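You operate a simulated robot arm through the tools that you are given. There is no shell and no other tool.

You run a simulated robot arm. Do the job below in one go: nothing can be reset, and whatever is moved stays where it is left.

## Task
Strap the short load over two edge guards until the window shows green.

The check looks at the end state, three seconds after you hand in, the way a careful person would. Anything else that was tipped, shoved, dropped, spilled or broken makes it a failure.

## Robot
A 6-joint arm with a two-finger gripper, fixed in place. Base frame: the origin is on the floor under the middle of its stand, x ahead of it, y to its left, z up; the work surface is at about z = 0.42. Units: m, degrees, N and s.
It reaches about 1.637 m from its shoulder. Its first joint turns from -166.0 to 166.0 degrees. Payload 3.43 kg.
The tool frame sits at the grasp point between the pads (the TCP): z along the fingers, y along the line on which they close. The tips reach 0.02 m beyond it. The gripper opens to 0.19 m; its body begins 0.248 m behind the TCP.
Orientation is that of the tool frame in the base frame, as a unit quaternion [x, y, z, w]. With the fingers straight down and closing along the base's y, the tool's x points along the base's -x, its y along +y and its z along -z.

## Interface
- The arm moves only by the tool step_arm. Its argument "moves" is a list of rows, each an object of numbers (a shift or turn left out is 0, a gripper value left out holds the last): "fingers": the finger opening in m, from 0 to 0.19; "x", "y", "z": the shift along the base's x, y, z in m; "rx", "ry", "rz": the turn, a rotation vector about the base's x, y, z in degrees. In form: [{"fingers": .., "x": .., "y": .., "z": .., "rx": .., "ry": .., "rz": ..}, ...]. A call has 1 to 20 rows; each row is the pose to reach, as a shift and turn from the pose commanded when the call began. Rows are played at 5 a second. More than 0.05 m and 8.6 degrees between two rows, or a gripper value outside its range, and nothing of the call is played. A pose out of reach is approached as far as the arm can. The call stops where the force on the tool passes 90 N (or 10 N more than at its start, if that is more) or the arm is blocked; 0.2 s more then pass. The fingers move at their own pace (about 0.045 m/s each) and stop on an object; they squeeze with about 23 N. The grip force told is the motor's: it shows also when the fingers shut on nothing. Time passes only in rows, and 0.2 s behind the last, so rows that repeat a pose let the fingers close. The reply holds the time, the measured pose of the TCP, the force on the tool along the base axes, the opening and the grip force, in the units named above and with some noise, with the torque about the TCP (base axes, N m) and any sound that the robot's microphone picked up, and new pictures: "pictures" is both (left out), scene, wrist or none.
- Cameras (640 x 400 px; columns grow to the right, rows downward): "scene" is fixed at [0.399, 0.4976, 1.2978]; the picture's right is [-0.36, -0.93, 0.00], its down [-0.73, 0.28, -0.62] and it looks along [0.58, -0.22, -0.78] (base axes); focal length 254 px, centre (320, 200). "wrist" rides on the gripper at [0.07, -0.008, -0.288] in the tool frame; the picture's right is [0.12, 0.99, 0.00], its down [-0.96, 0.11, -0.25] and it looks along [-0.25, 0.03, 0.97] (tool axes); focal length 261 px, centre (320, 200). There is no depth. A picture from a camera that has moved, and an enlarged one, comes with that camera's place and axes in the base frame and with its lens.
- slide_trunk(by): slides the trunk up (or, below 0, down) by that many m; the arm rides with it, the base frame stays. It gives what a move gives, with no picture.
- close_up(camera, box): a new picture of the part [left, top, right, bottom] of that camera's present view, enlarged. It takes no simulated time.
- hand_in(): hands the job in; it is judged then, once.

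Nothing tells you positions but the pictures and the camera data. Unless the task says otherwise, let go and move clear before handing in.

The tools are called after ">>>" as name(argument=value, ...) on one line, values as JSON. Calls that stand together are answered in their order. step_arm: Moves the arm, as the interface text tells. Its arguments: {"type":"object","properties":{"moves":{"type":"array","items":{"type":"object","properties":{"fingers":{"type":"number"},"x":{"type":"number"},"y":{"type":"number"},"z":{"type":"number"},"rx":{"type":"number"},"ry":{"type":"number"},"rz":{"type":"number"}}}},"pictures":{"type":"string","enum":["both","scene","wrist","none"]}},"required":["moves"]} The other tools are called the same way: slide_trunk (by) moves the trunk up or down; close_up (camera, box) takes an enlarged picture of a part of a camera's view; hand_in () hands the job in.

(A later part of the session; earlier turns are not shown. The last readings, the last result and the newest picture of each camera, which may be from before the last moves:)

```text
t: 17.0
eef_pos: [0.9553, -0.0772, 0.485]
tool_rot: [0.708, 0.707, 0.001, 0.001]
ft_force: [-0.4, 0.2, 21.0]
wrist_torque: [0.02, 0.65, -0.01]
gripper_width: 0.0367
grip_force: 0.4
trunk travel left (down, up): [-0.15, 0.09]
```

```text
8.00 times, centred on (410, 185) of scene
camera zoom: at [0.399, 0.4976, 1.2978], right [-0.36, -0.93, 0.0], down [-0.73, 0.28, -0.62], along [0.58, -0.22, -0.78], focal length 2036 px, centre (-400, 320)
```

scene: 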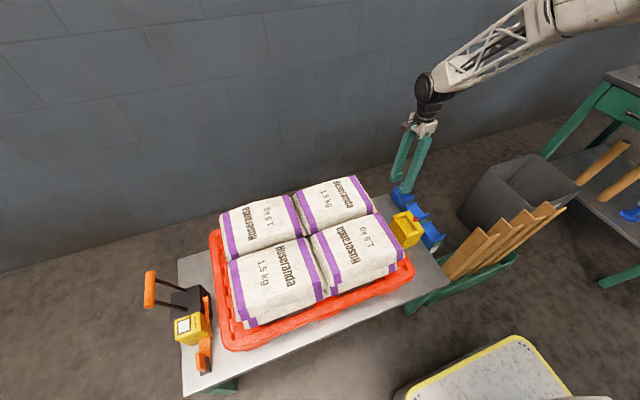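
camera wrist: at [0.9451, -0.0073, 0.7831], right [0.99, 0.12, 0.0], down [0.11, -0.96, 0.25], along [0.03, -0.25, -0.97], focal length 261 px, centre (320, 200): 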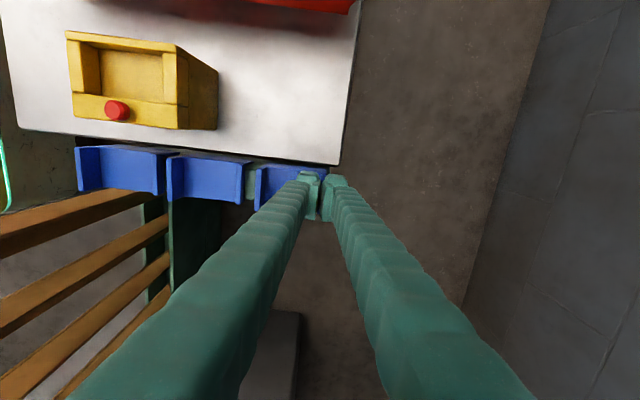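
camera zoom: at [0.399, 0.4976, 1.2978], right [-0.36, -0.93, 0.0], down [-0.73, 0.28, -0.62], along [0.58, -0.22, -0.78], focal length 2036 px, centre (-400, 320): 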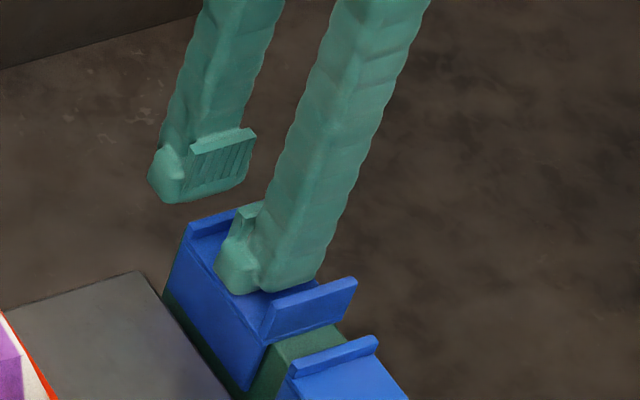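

Contact with the plate came at TCP z≈0.485, so the plate top is at 0.465 and the lip is only about 1 cm tall. I'll back off about 2 mm and close.

>>> step_arm(moves=[{"z": 0.003}, {"z": 0.003, "fingers": 0.0}, {"z": 0.003}, {"z": 0.003}, {"z": 0.003}, {"z": 0.003}], pictures="none")

>>> close_up(camera="scene", box=[385, 160, 435, 210])

```text
t: 18.4
eef_pos: [0.9539, -0.0771, 0.4854]
tool_rot: [0.707, 0.707, 0.0, 0.0]
ft_force: [-0.7, -0.2, 0.2]
wrist_torque: [0.04, 0.02, 0.0]
gripper_width: 0.0001
grip_force: 22.9
trunk travel left (down, up): [-0.15, 0.09]
```

```text
8.00 times, centred on (410, 185) of scene
camera zoom: at [0.399, 0.4976, 1.2978], right [-0.36, -0.93, 0.0], down [-0.73, 0.28, -0.62], along [0.58, -0.22, -0.78], focal length 2036 px, centre (-400, 320)
```

zoom: 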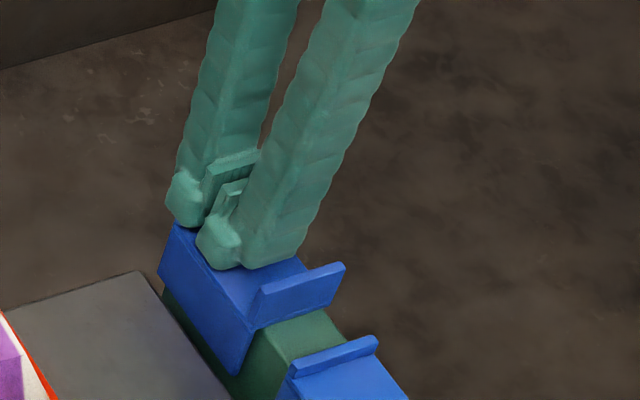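

>>> close_up(camera="wrist", box=[240, 130, 400, 240])

>>> close_up(camera="scene", box=[395, 175, 425, 205])

```text
3.64 times, centred on (320, 185) of wrist
camera zoom: at [0.9448, -0.0071, 0.774], right [0.99, 0.12, 0.0], down [0.11, -0.96, 0.25], along [0.03, -0.25, -0.97], focal length 948 px, centre (320, 254)
```

zoom: 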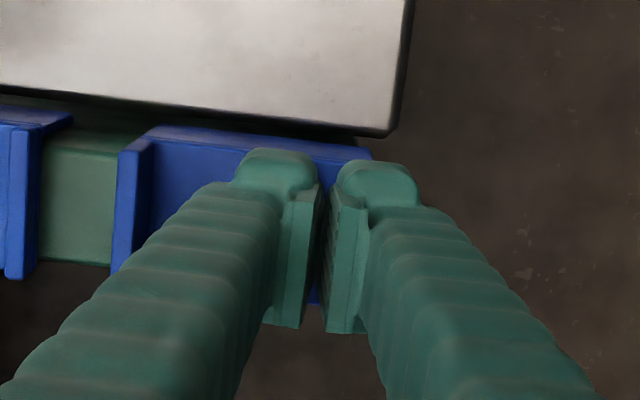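

```text
13.33 times, centred on (410, 190) of scene
camera zoom: at [0.399, 0.4976, 1.2978], right [-0.36, -0.93, 0.0], down [-0.73, 0.28, -0.62], along [0.58, -0.22, -0.78], focal length 3392 px, centre (-880, 333)
```

zoom: 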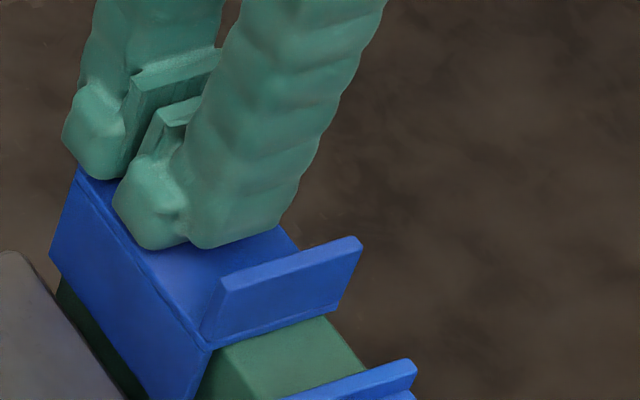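

The guard slid about 1 cm along the rail without being caught. Before trying another grip I'll look at the guard's shape in high magnification.

>>> step_arm(moves=[{"z": 0.02}, {"z": 0.06, "fingers": 0.05}, {"z": 0.11}, {"z": 0.15}], pictures="both")

>>> close_up(camera="scene", box=[385, 180, 425, 215])

>>> close_up(camera="scene", box=[410, 205, 450, 255])

>>> close_up(camera="wrist", box=[200, 120, 360, 220])

```text
t: 19.4
eef_pos: [0.9538, -0.0772, 0.6344]
tool_rot: [0.707, 0.707, -0.001, 0.0]
ft_force: [0.2, -0.1, -1.1]
wrist_torque: [0.01, 0.11, -0.04]
gripper_width: 0.0499
grip_force: 0.2
trunk travel left (down, up): [-0.15, 0.09]
camera wrist: at [0.9447, -0.007, 0.9233], right [0.99, 0.12, 0.0], down [0.11, -0.96, 0.25], along [0.03, -0.25, -0.97], focal length 261 px, centre (320, 200)
```

scene: 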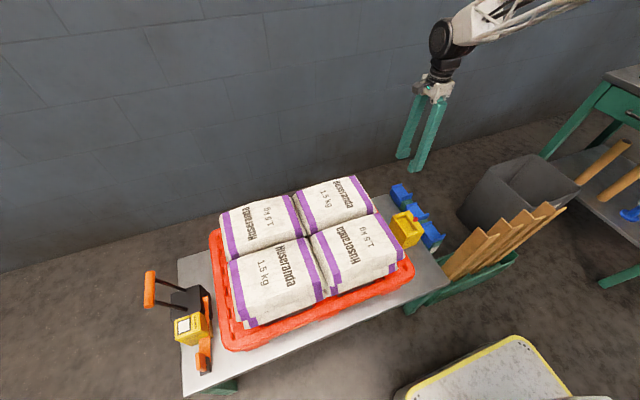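
wrist: 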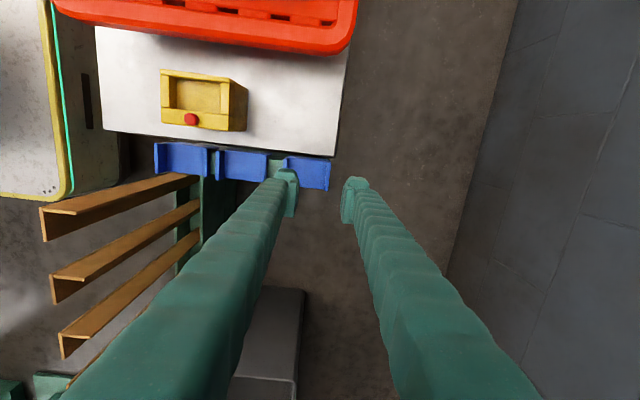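

```text
11.43 times, centred on (405, 198) of scene
camera zoom: at [0.399, 0.4976, 1.2978], right [-0.36, -0.93, 0.0], down [-0.73, 0.28, -0.62], along [0.58, -0.22, -0.78], focal length 2908 px, centre (-651, 229)
```

zoom: 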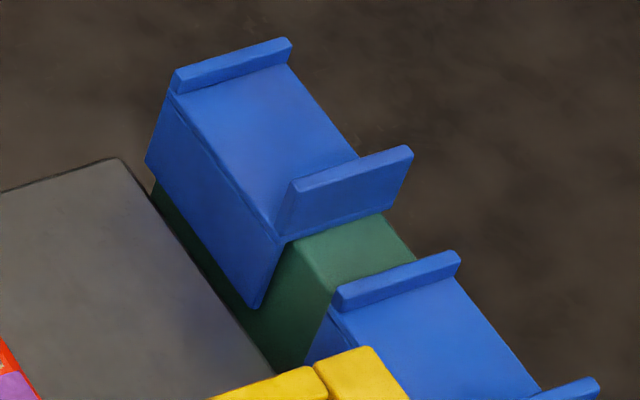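

```text
8.00 times, centred on (430, 230) of scene
camera zoom: at [0.399, 0.4976, 1.2978], right [-0.36, -0.93, 0.0], down [-0.73, 0.28, -0.62], along [0.58, -0.22, -0.78], focal length 2036 px, centre (-560, -40)
```

zoom: 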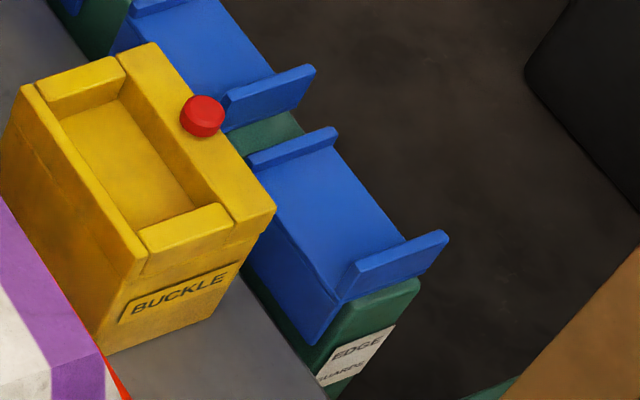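

```text
4.00 times, centred on (280, 170) of wrist
camera zoom: at [0.9447, -0.007, 0.9233], right [0.99, 0.12, 0.0], down [0.11, -0.96, 0.25], along [0.03, -0.25, -0.97], focal length 1043 px, centre (480, 320)
```

zoom: 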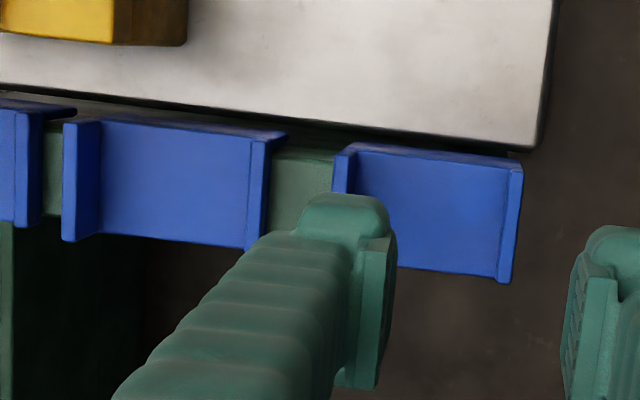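

>>> close_up(camera="scene", box=[390, 140, 435, 180])

>>> close_up(camera="scene", box=[390, 180, 412, 202])

```text
10.00 times, centred on (412, 160) of scene
camera zoom: at [0.399, 0.4976, 1.2978], right [-0.36, -0.93, 0.0], down [-0.73, 0.28, -0.62], along [0.58, -0.22, -0.78], focal length 2544 px, centre (-605, 600)
```

zoom: 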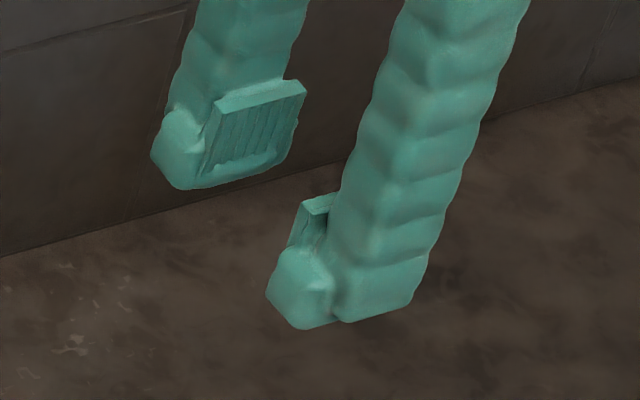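

```text
16.00 times, centred on (401, 191) of scene
camera zoom: at [0.399, 0.4976, 1.2978], right [-0.36, -0.93, 0.0], down [-0.73, 0.28, -0.62], along [0.58, -0.22, -0.78], focal length 4071 px, centre (-976, 344)
```

zoom: 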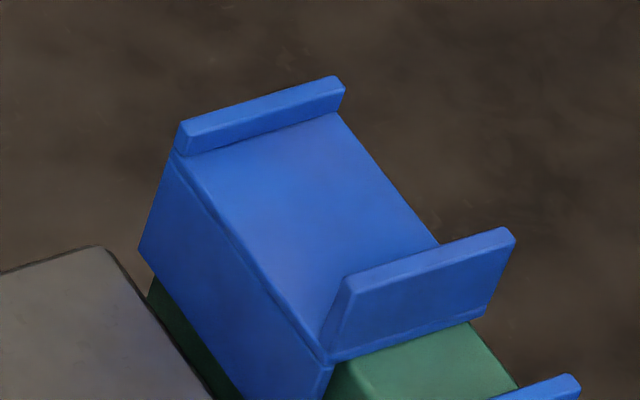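

The lip is about 1.3 cm tall (top ≈0.478) and the plate is at 0.465. The guard's far lip is now at x≈0.9675. I'll retry with the tips just clear of the plate.

>>> step_arm(moves=[{"x": 0.0135, "z": -0.03, "fingers": 0.036}, {"x": 0.0135, "z": -0.07}, {"x": 0.0135, "z": -0.11}, {"x": 0.0135, "z": -0.135}, {"x": 0.0135, "z": -0.1445}, {"x": 0.0135, "z": -0.1445}], pictures="none")

>>> close_up(camera="scene", box=[385, 165, 430, 210])

>>> close_up(camera="wrist", box=[240, 130, 400, 240])

```text
t: 20.8
eef_pos: [0.9677, -0.0759, 0.4892]
tool_rot: [0.707, 0.707, 0.001, 0.0]
ft_force: [-0.5, 0.1, 0.4]
wrist_torque: [0.01, 0.02, 0.01]
gripper_width: 0.0358
grip_force: 0.0
trunk travel left (down, up): [-0.15, 0.09]
```

```text
8.89 times, centred on (408, 188) of scene
camera zoom: at [0.399, 0.4976, 1.2978], right [-0.36, -0.93, 0.0], down [-0.73, 0.28, -0.62], along [0.58, -0.22, -0.78], focal length 2262 px, centre (-458, 311)
```

zoom: 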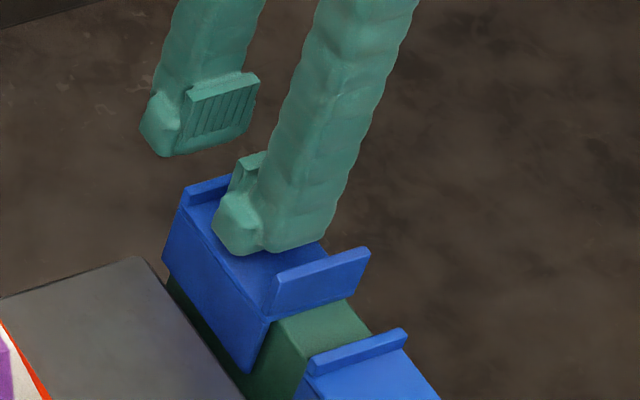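

```text
3.64 times, centred on (320, 185) of wrist
camera zoom: at [0.9578, -0.0068, 0.7796], right [0.99, 0.12, 0.0], down [0.11, -0.96, 0.25], along [0.03, -0.25, -0.97], focal length 948 px, centre (320, 254)
```

zoom: 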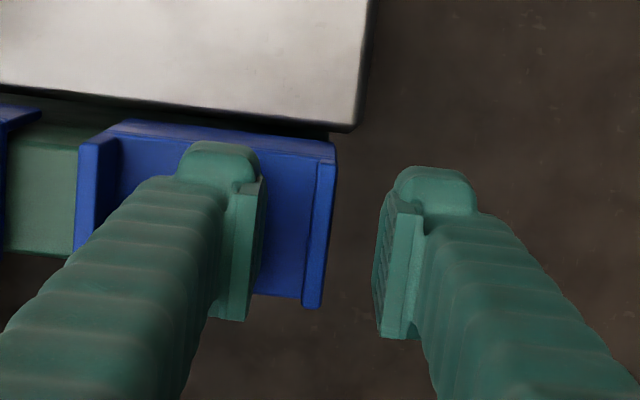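

>>> step_arm(moves=[{"z": -0.001}, {"z": -0.001, "fingers": 0.0}, {"z": -0.001}, {"z": -0.001}, {"z": -0.001}, {"z": -0.001}], pictures="none")

>>> close_up(camera="scene", box=[385, 165, 430, 210])

>>> close_up(camera="wrist", box=[240, 130, 400, 240])

```text
t: 22.2
eef_pos: [0.9678, -0.0773, 0.4899]
tool_rot: [0.707, 0.707, -0.001, -0.001]
ft_force: [0.2, -0.5, 0.0]
wrist_torque: [0.04, -0.01, -0.01]
gripper_width: 0.0
grip_force: 22.8
trunk travel left (down, up): [-0.15, 0.09]
```

```text
8.89 times, centred on (408, 188) of scene
camera zoom: at [0.399, 0.4976, 1.2978], right [-0.36, -0.93, 0.0], down [-0.73, 0.28, -0.62], along [0.58, -0.22, -0.78], focal length 2262 px, centre (-458, 311)
```

zoom: 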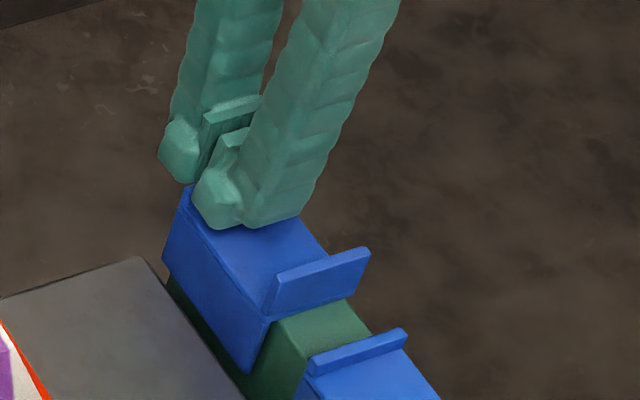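

```text
3.64 times, centred on (320, 185) of wrist
camera zoom: at [0.958, -0.007, 0.7787], right [0.99, 0.12, 0.0], down [0.11, -0.96, 0.25], along [0.03, -0.25, -0.97], focal length 948 px, centre (320, 254)
```

zoom: 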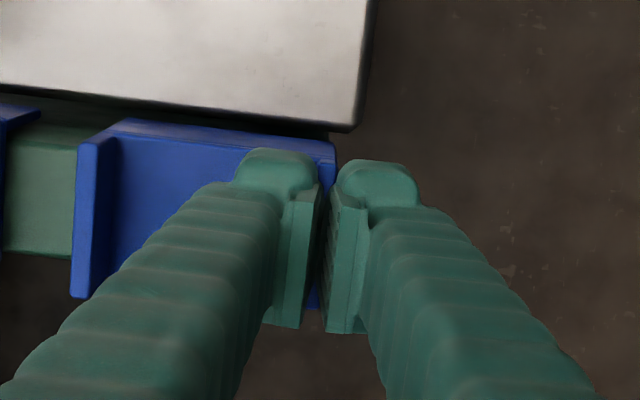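

The fingers again shut without catching the lip, so I need to know where its top really is. I'll probe by lowering the closed fingertips gently onto it.

>>> step_arm(moves=[{"z": -0.001}, {"z": -0.002}], pictures="none")

```text
t: 22.8
eef_pos: [0.9673, -0.0778, 0.4877]
tool_rot: [0.707, 0.707, 0.001, -0.001]
ft_force: [0.8, 0.2, 0.3]
wrist_torque: [0.0, -0.04, 0.01]
gripper_width: 0.0
grip_force: 22.5
trunk travel left (down, up): [-0.15, 0.09]
```

>>> step_arm(moves=[{"z": -0.001}, {"z": -0.002}], pictures="none")

>>> close_up(camera="scene", box=[385, 165, 430, 210])

```text
t: 23.4
eef_pos: [0.9675, -0.0779, 0.4858]
tool_rot: [0.707, 0.707, 0.001, 0.0]
ft_force: [-0.4, -0.7, 0.7]
wrist_torque: [-0.03, 0.0, -0.01]
gripper_width: 0.0
grip_force: 23.3
trunk travel left (down, up): [-0.15, 0.09]
```

```text
8.89 times, centred on (408, 188) of scene
camera zoom: at [0.399, 0.4976, 1.2978], right [-0.36, -0.93, 0.0], down [-0.73, 0.28, -0.62], along [0.58, -0.22, -0.78], focal length 2262 px, centre (-458, 311)
```

zoom: 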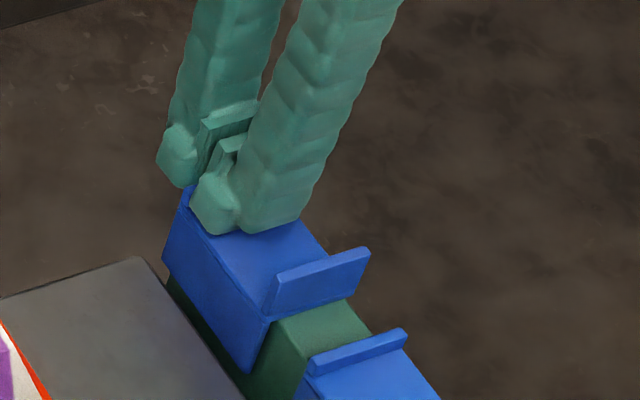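

>>> step_arm(moves=[{"z": -0.001}, {"z": -0.0015}], pictures="none")

```text
t: 24.0
eef_pos: [0.9666, -0.0763, 0.4846]
tool_rot: [0.707, 0.707, 0.0, 0.0]
ft_force: [-0.2, 0.6, 1.7]
wrist_torque: [0.03, 0.03, 0.04]
gripper_width: 0.0002
grip_force: 23.1
trunk travel left (down, up): [-0.15, 0.09]
```

>>> step_arm(moves=[{"z": -0.001}, {"z": -0.0015}], pictures="both")

>>> close_up(camera="scene", box=[385, 165, 430, 210])

>>> close_up(camera="wrist", box=[280, 140, 360, 220])

```text
t: 24.6
eef_pos: [0.9692, -0.0777, 0.4837]
tool_rot: [0.707, 0.707, 0.0, 0.001]
ft_force: [-3.8, 1.4, 13.5]
wrist_torque: [0.05, 0.23, -0.02]
gripper_width: 0.0001
grip_force: 22.9
trunk travel left (down, up): [-0.15, 0.09]
camera wrist: at [0.9581, -0.0071, 0.773], right [0.99, 0.12, 0.0], down [0.11, -0.96, 0.25], along [0.03, -0.25, -0.97], focal length 261 px, centre (320, 200)
```

scene: 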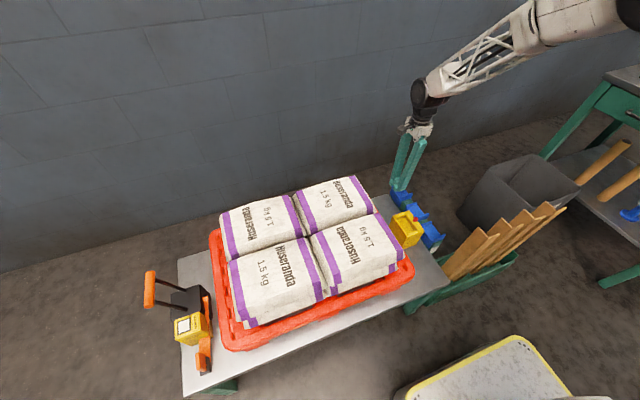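
wrist: 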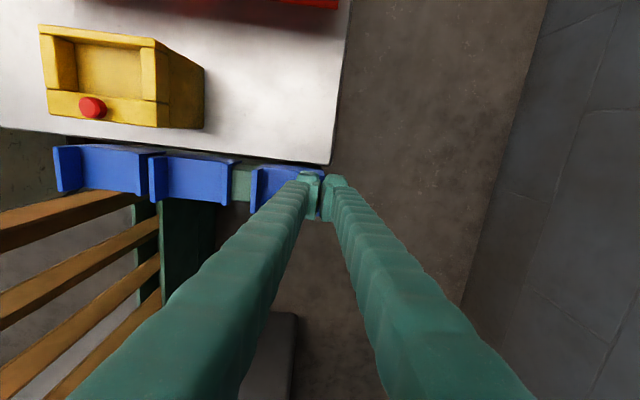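

```text
8.89 times, centred on (408, 188) of scene
camera zoom: at [0.399, 0.4976, 1.2978], right [-0.36, -0.93, 0.0], down [-0.73, 0.28, -0.62], along [0.58, -0.22, -0.78], focal length 2262 px, centre (-458, 311)
```

zoom: 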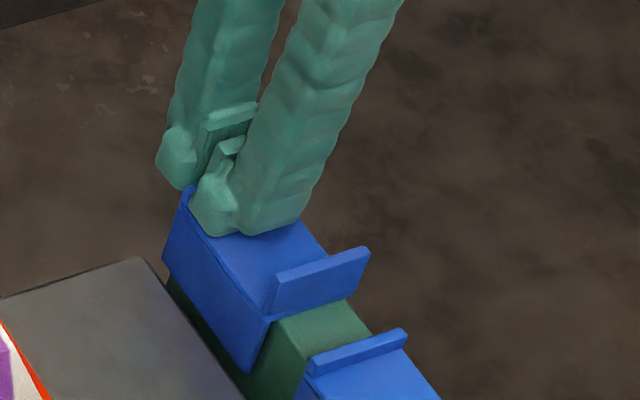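

```text
5.00 times, centred on (320, 180) of wrist
camera zoom: at [0.9581, -0.0071, 0.773], right [0.99, 0.12, 0.0], down [0.11, -0.96, 0.25], along [0.03, -0.25, -0.97], focal length 1303 px, centre (320, 300)
```

zoom: 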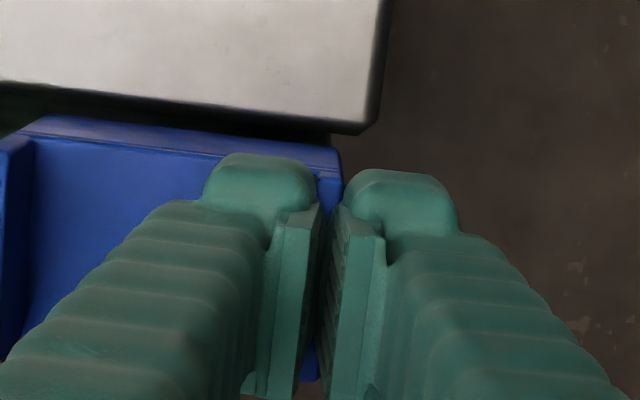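

The pads end about 1.2 cm above the fingertips, so they cannot reach this low lip. A grip across the guard in y (flange face to inner plate edge) should work instead. I'll back away and tilt to view the guards from the far (−y) side to check their shape.

>>> step_arm(moves=[{"z": 0.01}, {"z": 0.05}, {"z": 0.1}, {"z": 0.14}, {"z": 0.16, "y": -0.04, "rx": 8}, {"z": 0.18, "y": -0.08, "rx": 16}, {"z": 0.19, "y": -0.12, "rx": 24}, {"z": 0.2, "y": -0.16, "rx": 32}, {"z": 0.2, "y": -0.2, "rx": 40}, {"z": 0.2, "y": -0.24, "rx": 48}, {"z": 0.2, "y": -0.28, "rx": 56}], pictures="both")

```text
t: 27.0
eef_pos: [0.9664, -0.3571, 0.6834]
tool_rot: [0.624, 0.624, 0.333, -0.332]
ft_force: [0.2, 1.6, 1.4]
wrist_torque: [-0.39, -0.01, -0.03]
gripper_width: 0.0
grip_force: 23.5
trunk travel left (down, up): [-0.15, 0.09]
camera wrist: at [0.9573, -0.5572, 0.904], right [0.99, 0.07, 0.1], down [0.12, -0.74, -0.66], along [0.03, 0.67, -0.74], focal length 261 px, centre (320, 200)
```

scene: 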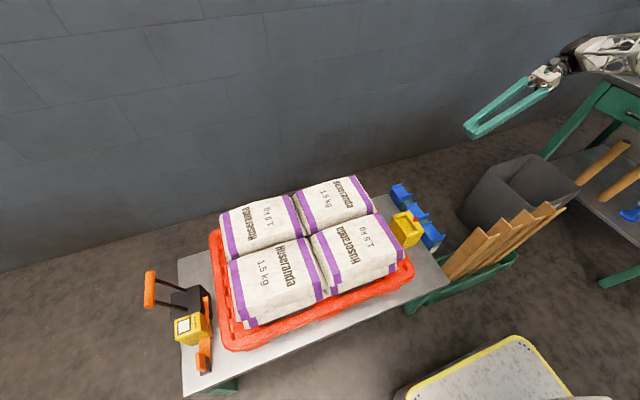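
wrist: 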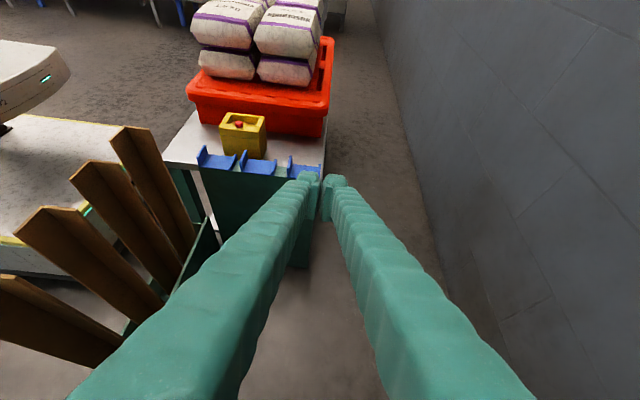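

>>> close_up(camera="wrist", box=[180, 110, 340, 210])

>>> close_up(camera="wrist", box=[190, 140, 330, 190])

>>> close_up(camera="wrist", box=[170, 0, 350, 140])

>>> close_up(camera="wrist", box=[270, 150, 370, 230])

```text
4.00 times, centred on (260, 160) of wrist
camera zoom: at [0.9573, -0.5572, 0.904], right [0.99, 0.07, 0.1], down [0.12, -0.74, -0.66], along [0.03, 0.67, -0.74], focal length 1043 px, centre (560, 360)
```

zoom: 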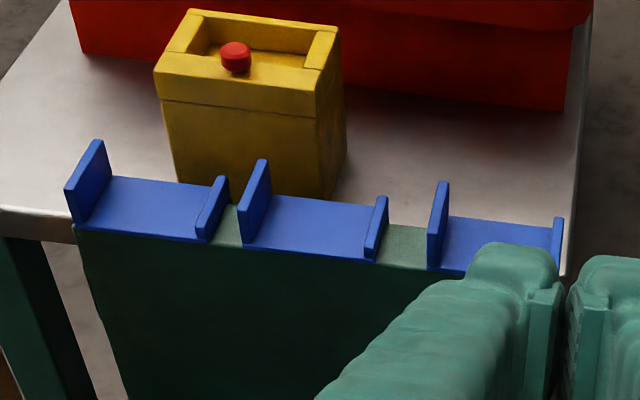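

```text
4.57 times, centred on (260, 165) of wrist
camera zoom: at [0.9573, -0.5572, 0.904], right [0.99, 0.07, 0.1], down [0.12, -0.74, -0.66], along [0.03, 0.67, -0.74], focal length 1192 px, centre (594, 360)
```

zoom: 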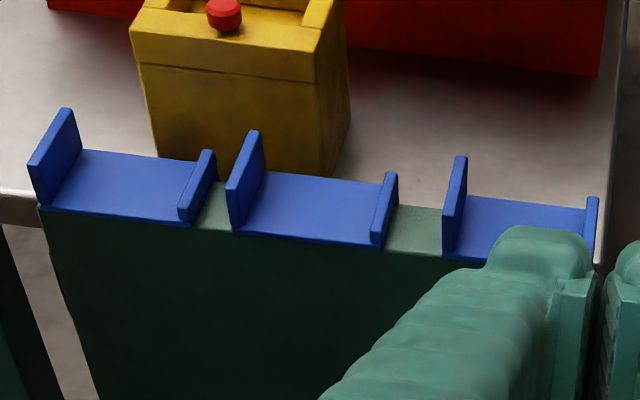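

```text
2.86 times, centred on (260, 70) of wrist
camera zoom: at [0.9573, -0.5572, 0.904], right [0.99, 0.07, 0.1], down [0.12, -0.74, -0.66], along [0.03, 0.67, -0.74], focal length 745 px, centre (491, 571)
```

zoom: 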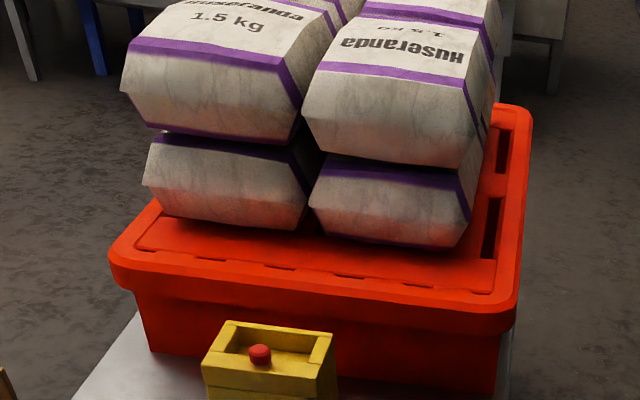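

```text
5.00 times, centred on (320, 190) of wrist
camera zoom: at [0.9573, -0.5572, 0.904], right [0.99, 0.07, 0.1], down [0.12, -0.74, -0.66], along [0.03, 0.67, -0.74], focal length 1303 px, centre (320, 250)
```

zoom: 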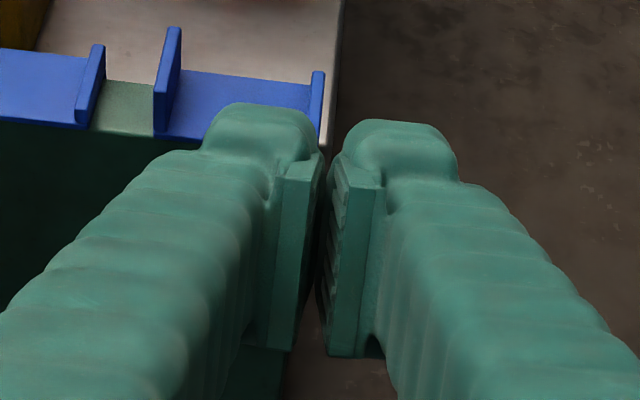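

Now the shape is clear: each guard has a tall lip on its −x side (top ≈0.49) and a short one on +x, so the tall lip is the grip point. I'll return upright over guard C and push it slightly along the rail with one finger, to make room beside its tall lip.

>>> step_arm(moves=[{"y": 0.04, "rx": -8, "fingers": 0.08}, {"y": 0.08, "rx": -16}, {"y": 0.12, "rx": -24}, {"y": 0.16, "rx": -32}, {"y": 0.2, "rx": -40}, {"y": 0.24, "rx": -48}, {"y": 0.28, "rx": -56}, {"y": 0.28, "rx": -56, "z": -0.04, "x": 0.004}, {"y": 0.28, "rx": -56, "z": -0.08, "x": 0.004}], pictures="wrist")

>>> close_up(camera="wrist", box=[220, 120, 380, 220])

```text
t: 29.0
eef_pos: [0.9713, -0.0765, 0.6041]
tool_rot: [0.708, 0.707, -0.001, 0.001]
ft_force: [-0.2, 0.2, 1.1]
wrist_torque: [0.06, -0.07, -0.03]
gripper_width: 0.0798
grip_force: 0.1
trunk travel left (down, up): [-0.15, 0.09]
camera wrist: at [0.9618, -0.0065, 0.8927], right [0.99, 0.12, 0.0], down [0.11, -0.96, 0.25], along [0.03, -0.25, -0.97], focal length 261 px, centre (320, 200)
```

wrist: 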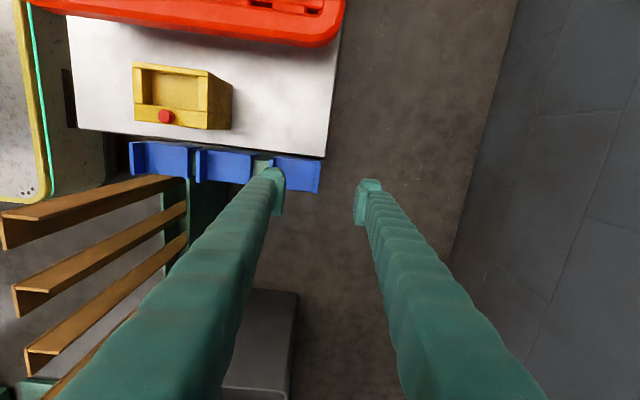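

```text
4.00 times, centred on (300, 170) of wrist
camera zoom: at [0.9618, -0.0065, 0.8927], right [0.99, 0.12, 0.0], down [0.11, -0.96, 0.25], along [0.03, -0.25, -0.97], focal length 1043 px, centre (400, 320)
```

zoom: 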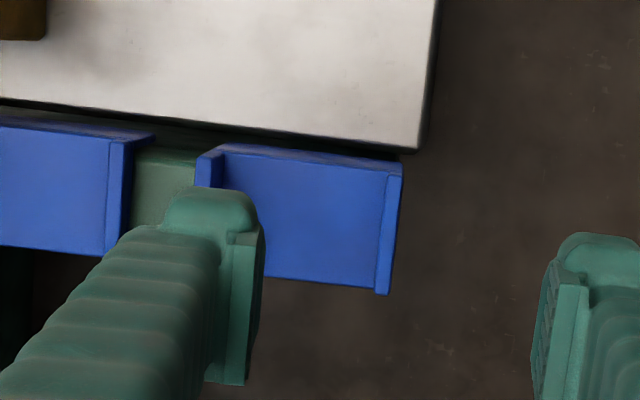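

>>> step_arm(moves=[{"x": 0.008, "z": -0.03}, {"x": 0.008, "z": -0.07}, {"x": 0.008, "z": -0.1}, {"x": 0.008, "z": -0.115}], pictures="wrist")

>>> close_up(camera="wrist", box=[220, 120, 380, 220])

```text
t: 30.0
eef_pos: [0.9799, -0.0782, 0.4889]
tool_rot: [0.707, 0.707, 0.0, -0.001]
ft_force: [0.3, -1.0, 0.0]
wrist_torque: [-0.01, -0.03, -0.02]
gripper_width: 0.0799
grip_force: 0.0
trunk travel left (down, up): [-0.15, 0.09]
camera wrist: at [0.9699, -0.0073, 0.7769], right [0.99, 0.12, 0.0], down [0.11, -0.96, 0.25], along [0.03, -0.25, -0.97], focal length 261 px, centre (320, 200)
```

wrist: 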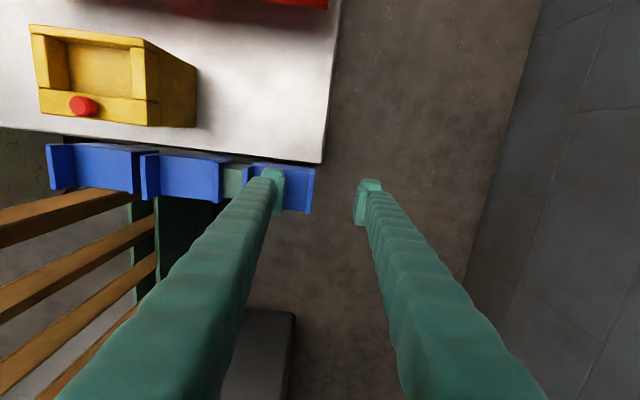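

```text
4.00 times, centred on (300, 170) of wrist
camera zoom: at [0.9699, -0.0073, 0.7769], right [0.99, 0.12, 0.0], down [0.11, -0.96, 0.25], along [0.03, -0.25, -0.97], focal length 1043 px, centre (400, 320)
```

zoom: 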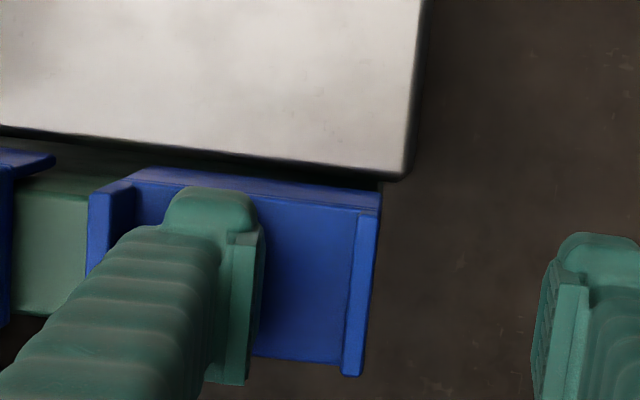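

>>> step_arm(moves=[{"x": 0.015}, {"x": 0.028}, {"x": 0.034}, {"x": 0.04}], pictures="wrist")

>>> close_up(camera="wrist", box=[180, 120, 340, 220])

>>> close_up(camera="scene", box=[380, 165, 425, 210])

```text
t: 31.0
eef_pos: [1.0195, -0.077, 0.4886]
tool_rot: [0.707, 0.707, 0.0, 0.0]
ft_force: [-0.2, 0.0, 0.8]
wrist_torque: [-0.02, -0.01, -0.04]
gripper_width: 0.0798
grip_force: 0.1
trunk travel left (down, up): [-0.15, 0.09]
camera wrist: at [1.0101, -0.0074, 0.7774], right [0.99, 0.12, 0.0], down [0.11, -0.96, 0.25], along [0.03, -0.25, -0.97], focal length 261 px, centre (320, 200)
```

wrist: 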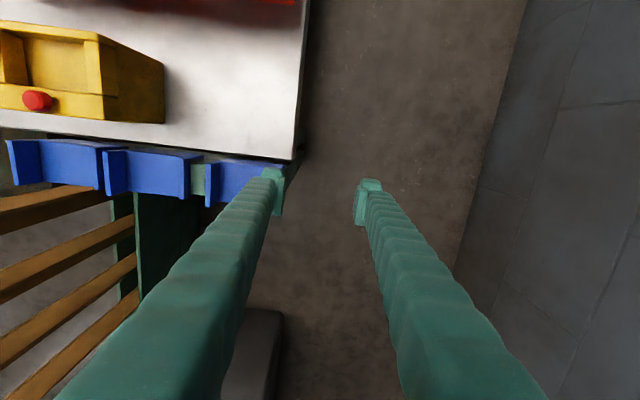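

```text
4.00 times, centred on (260, 170) of wrist
camera zoom: at [1.0101, -0.0074, 0.7774], right [0.99, 0.12, 0.0], down [0.11, -0.96, 0.25], along [0.03, -0.25, -0.97], focal length 1043 px, centre (560, 320)
```

zoom: 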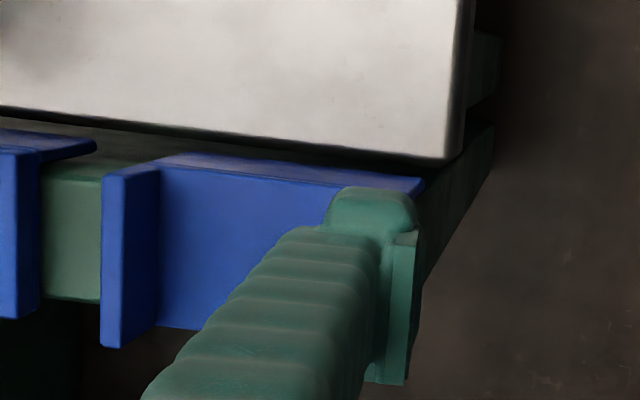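

```text
8.89 times, centred on (402, 188) of scene
camera zoom: at [0.399, 0.4976, 1.2978], right [-0.36, -0.93, 0.0], down [-0.73, 0.28, -0.62], along [0.58, -0.22, -0.78], focal length 2262 px, centre (-413, 311)
```

zoom: 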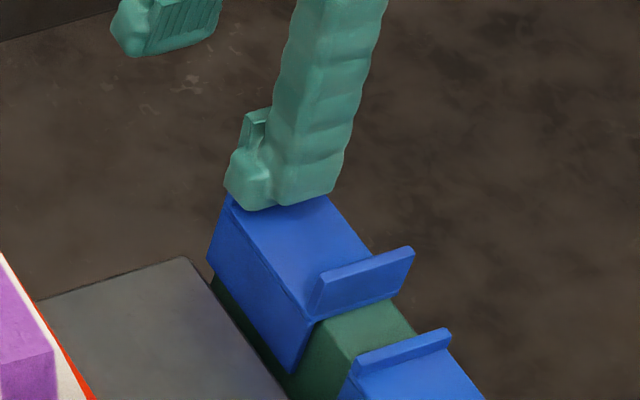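

The short lip doesn't obstruct the finger at all, and the guard has not moved. I'll go for the tall lip of guard C directly (x≈0.895), lowering in small steps and watching the force.

>>> step_arm(moves=[{"z": 0.04, "fingers": 0.034}, {"z": 0.08}, {"z": 0.09, "x": -0.04}, {"z": 0.09, "x": -0.08}, {"z": 0.09, "x": -0.1247}], pictures="wrist")

>>> close_up(camera="wrist", box=[240, 120, 400, 220])

>>> close_up(camera="scene", box=[385, 165, 430, 210])

```text
t: 32.2
eef_pos: [0.8933, -0.0776, 0.576]
tool_rot: [0.708, 0.706, 0.0, 0.0]
ft_force: [0.2, -0.1, -0.5]
wrist_torque: [0.0, 0.06, -0.01]
gripper_width: 0.034
grip_force: 0.1
trunk travel left (down, up): [-0.15, 0.09]
camera wrist: at [0.8851, -0.007, 0.8657], right [0.99, 0.12, 0.0], down [0.11, -0.96, 0.25], along [0.03, -0.25, -0.97], focal length 261 px, centre (320, 200)
```

wrist: 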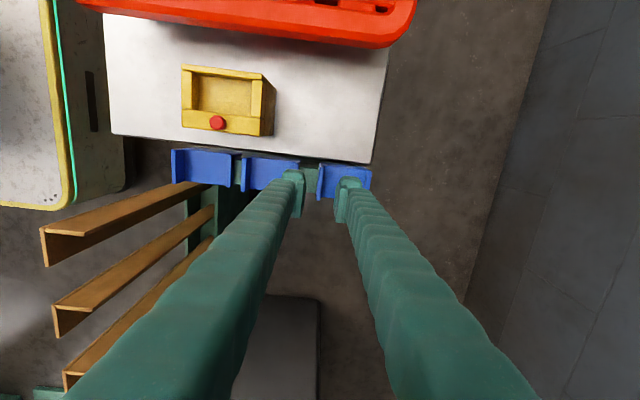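

```text
4.00 times, centred on (320, 170) of wrist
camera zoom: at [0.8851, -0.007, 0.8657], right [0.99, 0.12, 0.0], down [0.11, -0.96, 0.25], along [0.03, -0.25, -0.97], focal length 1043 px, centre (320, 320)
```

zoom: 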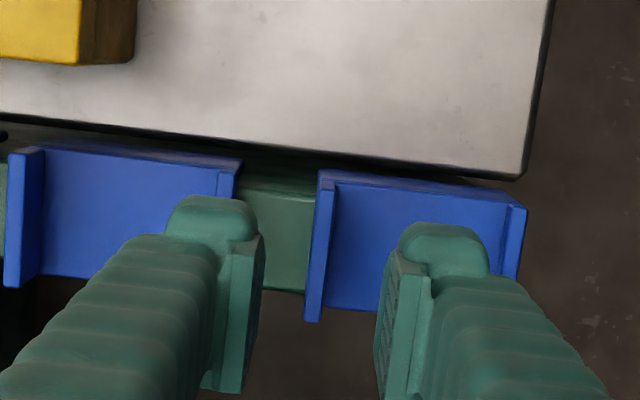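

```text
8.89 times, centred on (408, 188) of scene
camera zoom: at [0.399, 0.4976, 1.2978], right [-0.36, -0.93, 0.0], down [-0.73, 0.28, -0.62], along [0.58, -0.22, -0.78], focal length 2262 px, centre (-458, 311)
```

zoom: 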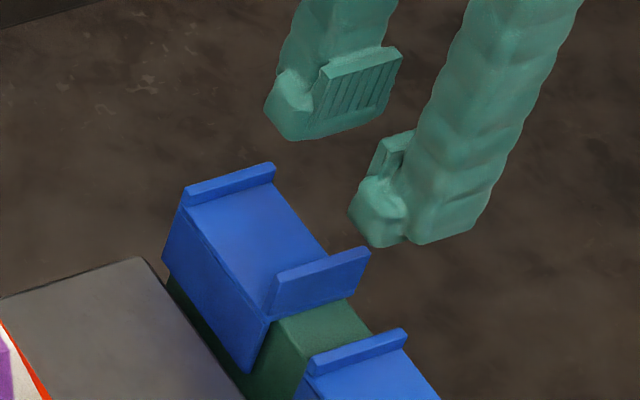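

>>> step_arm(moves=[{"fingers": 0.017, "z": -0.02}, {"z": -0.05}, {"z": -0.068}, {"z": -0.074}], pictures="wrist")

>>> close_up(camera="wrist", box=[260, 130, 380, 230])

>>> close_up(camera="scene", box=[385, 165, 430, 210])

```text
t: 33.2
eef_pos: [0.8947, -0.0772, 0.5031]
tool_rot: [0.707, 0.708, 0.0, 0.0]
ft_force: [0.4, -0.4, 0.5]
wrist_torque: [-0.02, -0.02, 0.05]
gripper_width: 0.0169
grip_force: 0.0
trunk travel left (down, up): [-0.15, 0.09]
camera wrist: at [0.8856, -0.0075, 0.7927], right [0.99, 0.12, 0.0], down [0.11, -0.96, 0.25], along [0.03, -0.25, -0.97], focal length 261 px, centre (320, 200)
```

wrist: 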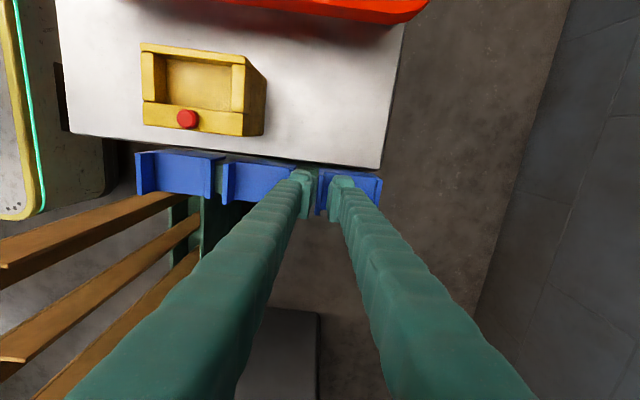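

```text
4.00 times, centred on (320, 180) of wrist
camera zoom: at [0.8856, -0.0075, 0.7927], right [0.99, 0.12, 0.0], down [0.11, -0.96, 0.25], along [0.03, -0.25, -0.97], focal length 1043 px, centre (320, 280)
```

zoom: 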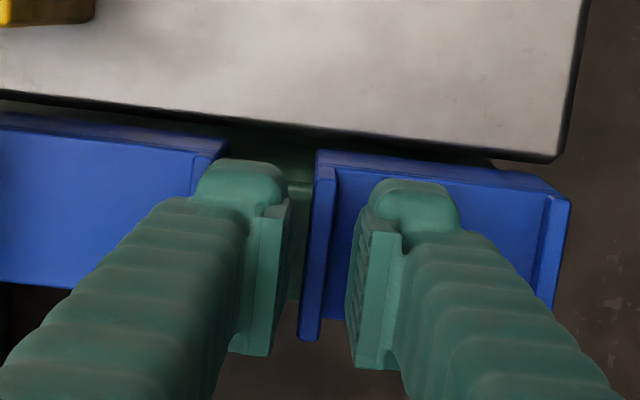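

```text
8.89 times, centred on (408, 188) of scene
camera zoom: at [0.399, 0.4976, 1.2978], right [-0.36, -0.93, 0.0], down [-0.73, 0.28, -0.62], along [0.58, -0.22, -0.78], focal length 2262 px, centre (-458, 311)
```

zoom: 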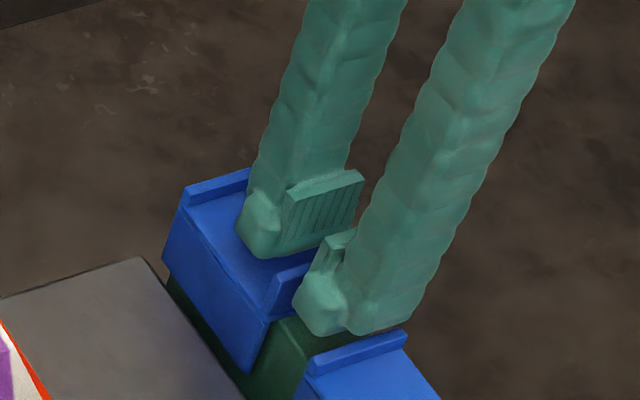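

The tall lip is right between the fingers. I'll lower a further 1.4 cm and check for contact.

>>> step_arm(moves=[{"z": -0.005}, {"z": -0.01}, {"z": -0.0145}], pictures="none")

>>> close_up(camera="scene", box=[385, 165, 430, 210])

```text
t: 34.0
eef_pos: [0.8949, -0.0782, 0.4892]
tool_rot: [0.707, 0.707, 0.0, 0.0]
ft_force: [0.8, -1.7, 0.4]
wrist_torque: [0.02, 0.03, -0.01]
gripper_width: 0.0169
grip_force: 0.0
trunk travel left (down, up): [-0.15, 0.09]
```

```text
8.89 times, centred on (408, 188) of scene
camera zoom: at [0.399, 0.4976, 1.2978], right [-0.36, -0.93, 0.0], down [-0.73, 0.28, -0.62], along [0.58, -0.22, -0.78], focal length 2262 px, centre (-458, 311)
```

zoom: 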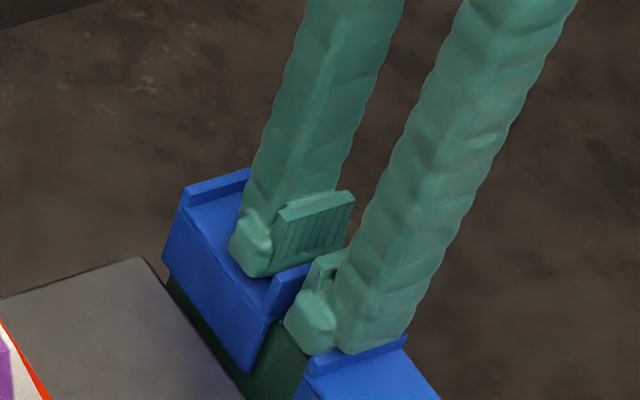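

>>> step_arm(moves=[{"fingers": 0.0}, {"fingers": 0.0}, {"fingers": 0.0}, {"fingers": 0.0}], pictures="none")

>>> close_up(camera="scene", box=[385, 165, 430, 210])

>>> close_up(camera="wrist", box=[260, 130, 380, 230])

```text
t: 35.0
eef_pos: [0.8946, -0.0771, 0.4898]
tool_rot: [0.707, 0.707, -0.001, 0.001]
ft_force: [0.4, -0.2, 0.8]
wrist_torque: [-0.01, -0.01, 0.0]
gripper_width: 0.006
grip_force: 22.5
trunk travel left (down, up): [-0.15, 0.09]
```

```text
8.89 times, centred on (408, 188) of scene
camera zoom: at [0.399, 0.4976, 1.2978], right [-0.36, -0.93, 0.0], down [-0.73, 0.28, -0.62], along [0.58, -0.22, -0.78], focal length 2262 px, centre (-458, 311)
```

zoom: 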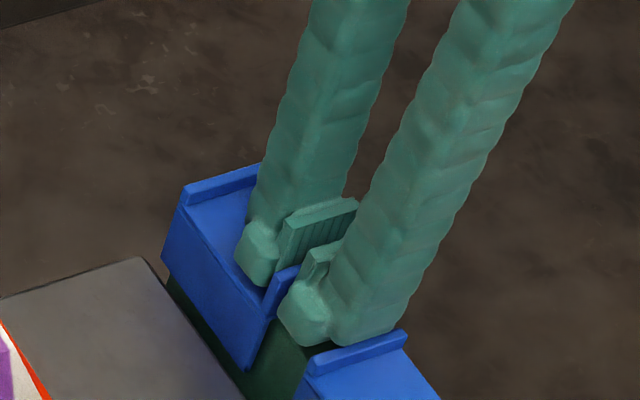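

```text
4.00 times, centred on (320, 180) of wrist
camera zoom: at [0.8856, -0.0074, 0.7784], right [0.99, 0.12, 0.0], down [0.11, -0.96, 0.25], along [0.03, -0.25, -0.97], focal length 1043 px, centre (320, 280)
```

zoom: 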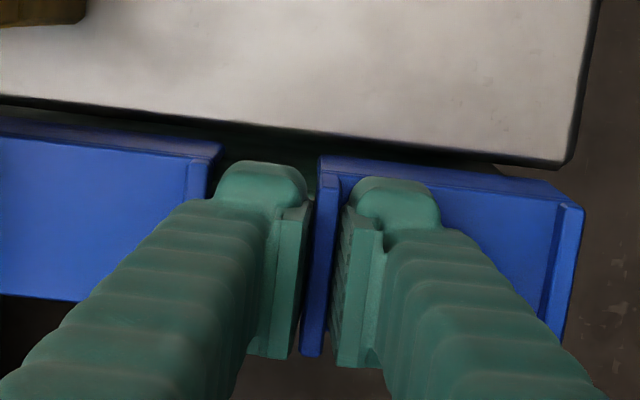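

The grip holds the 6 mm lip (width 0.006, 22.5 N). I'll lift straight up.

>>> step_arm(moves=[{"z": 0.01}, {"z": 0.03}, {"z": 0.06}, {"z": 0.1}, {"z": 0.15}, {"z": 0.2}], pictures="both")

>>> close_up(camera="scene", box=[375, 110, 455, 190])

>>> close_up(camera="wrist", box=[240, 130, 400, 240])

```text
t: 36.4
eef_pos: [0.8955, -0.0759, 0.6887]
tool_rot: [0.707, 0.707, -0.001, 0.0]
ft_force: [-0.3, 0.6, -1.7]
wrist_torque: [0.01, 0.04, 0.0]
gripper_width: 0.0061
grip_force: 22.8
trunk travel left (down, up): [-0.15, 0.09]
camera wrist: at [0.8862, -0.006, 0.9772], right [0.99, 0.12, 0.0], down [0.12, -0.96, 0.25], along [0.03, -0.25, -0.97], focal length 261 px, centre (320, 200)
```

scene: 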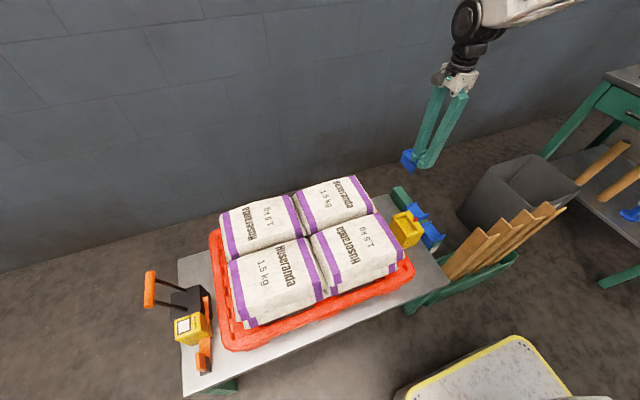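
wrist: 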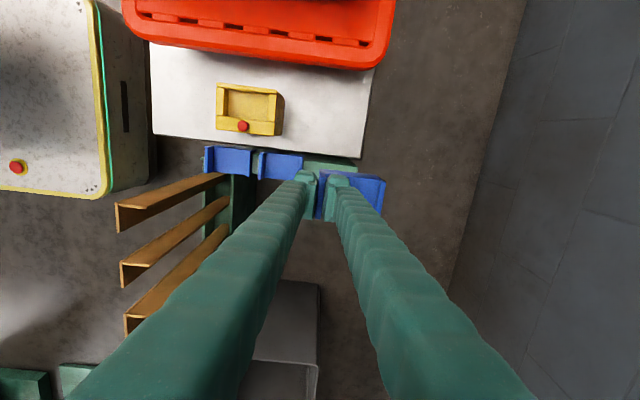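

```text
5.00 times, centred on (415, 150) of scene
camera zoom: at [0.399, 0.4976, 1.2978], right [-0.36, -0.93, 0.0], down [-0.73, 0.28, -0.62], along [0.58, -0.22, -0.78], focal length 1272 px, centre (-155, 450)
```

zoom: 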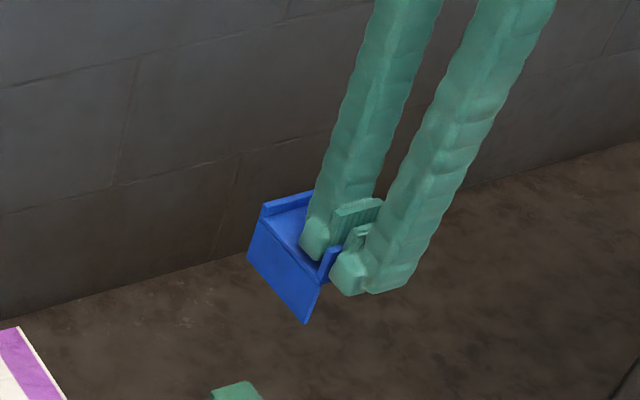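

```text
3.64 times, centred on (320, 185) of wrist
camera zoom: at [0.8862, -0.006, 0.9772], right [0.99, 0.12, 0.0], down [0.12, -0.96, 0.25], along [0.03, -0.25, -0.97], focal length 948 px, centre (320, 254)
```

zoom: 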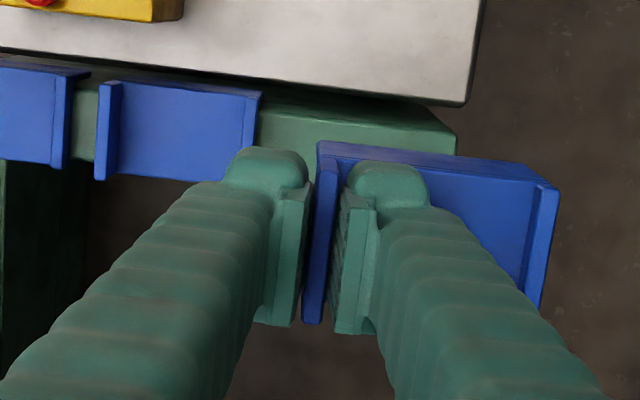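

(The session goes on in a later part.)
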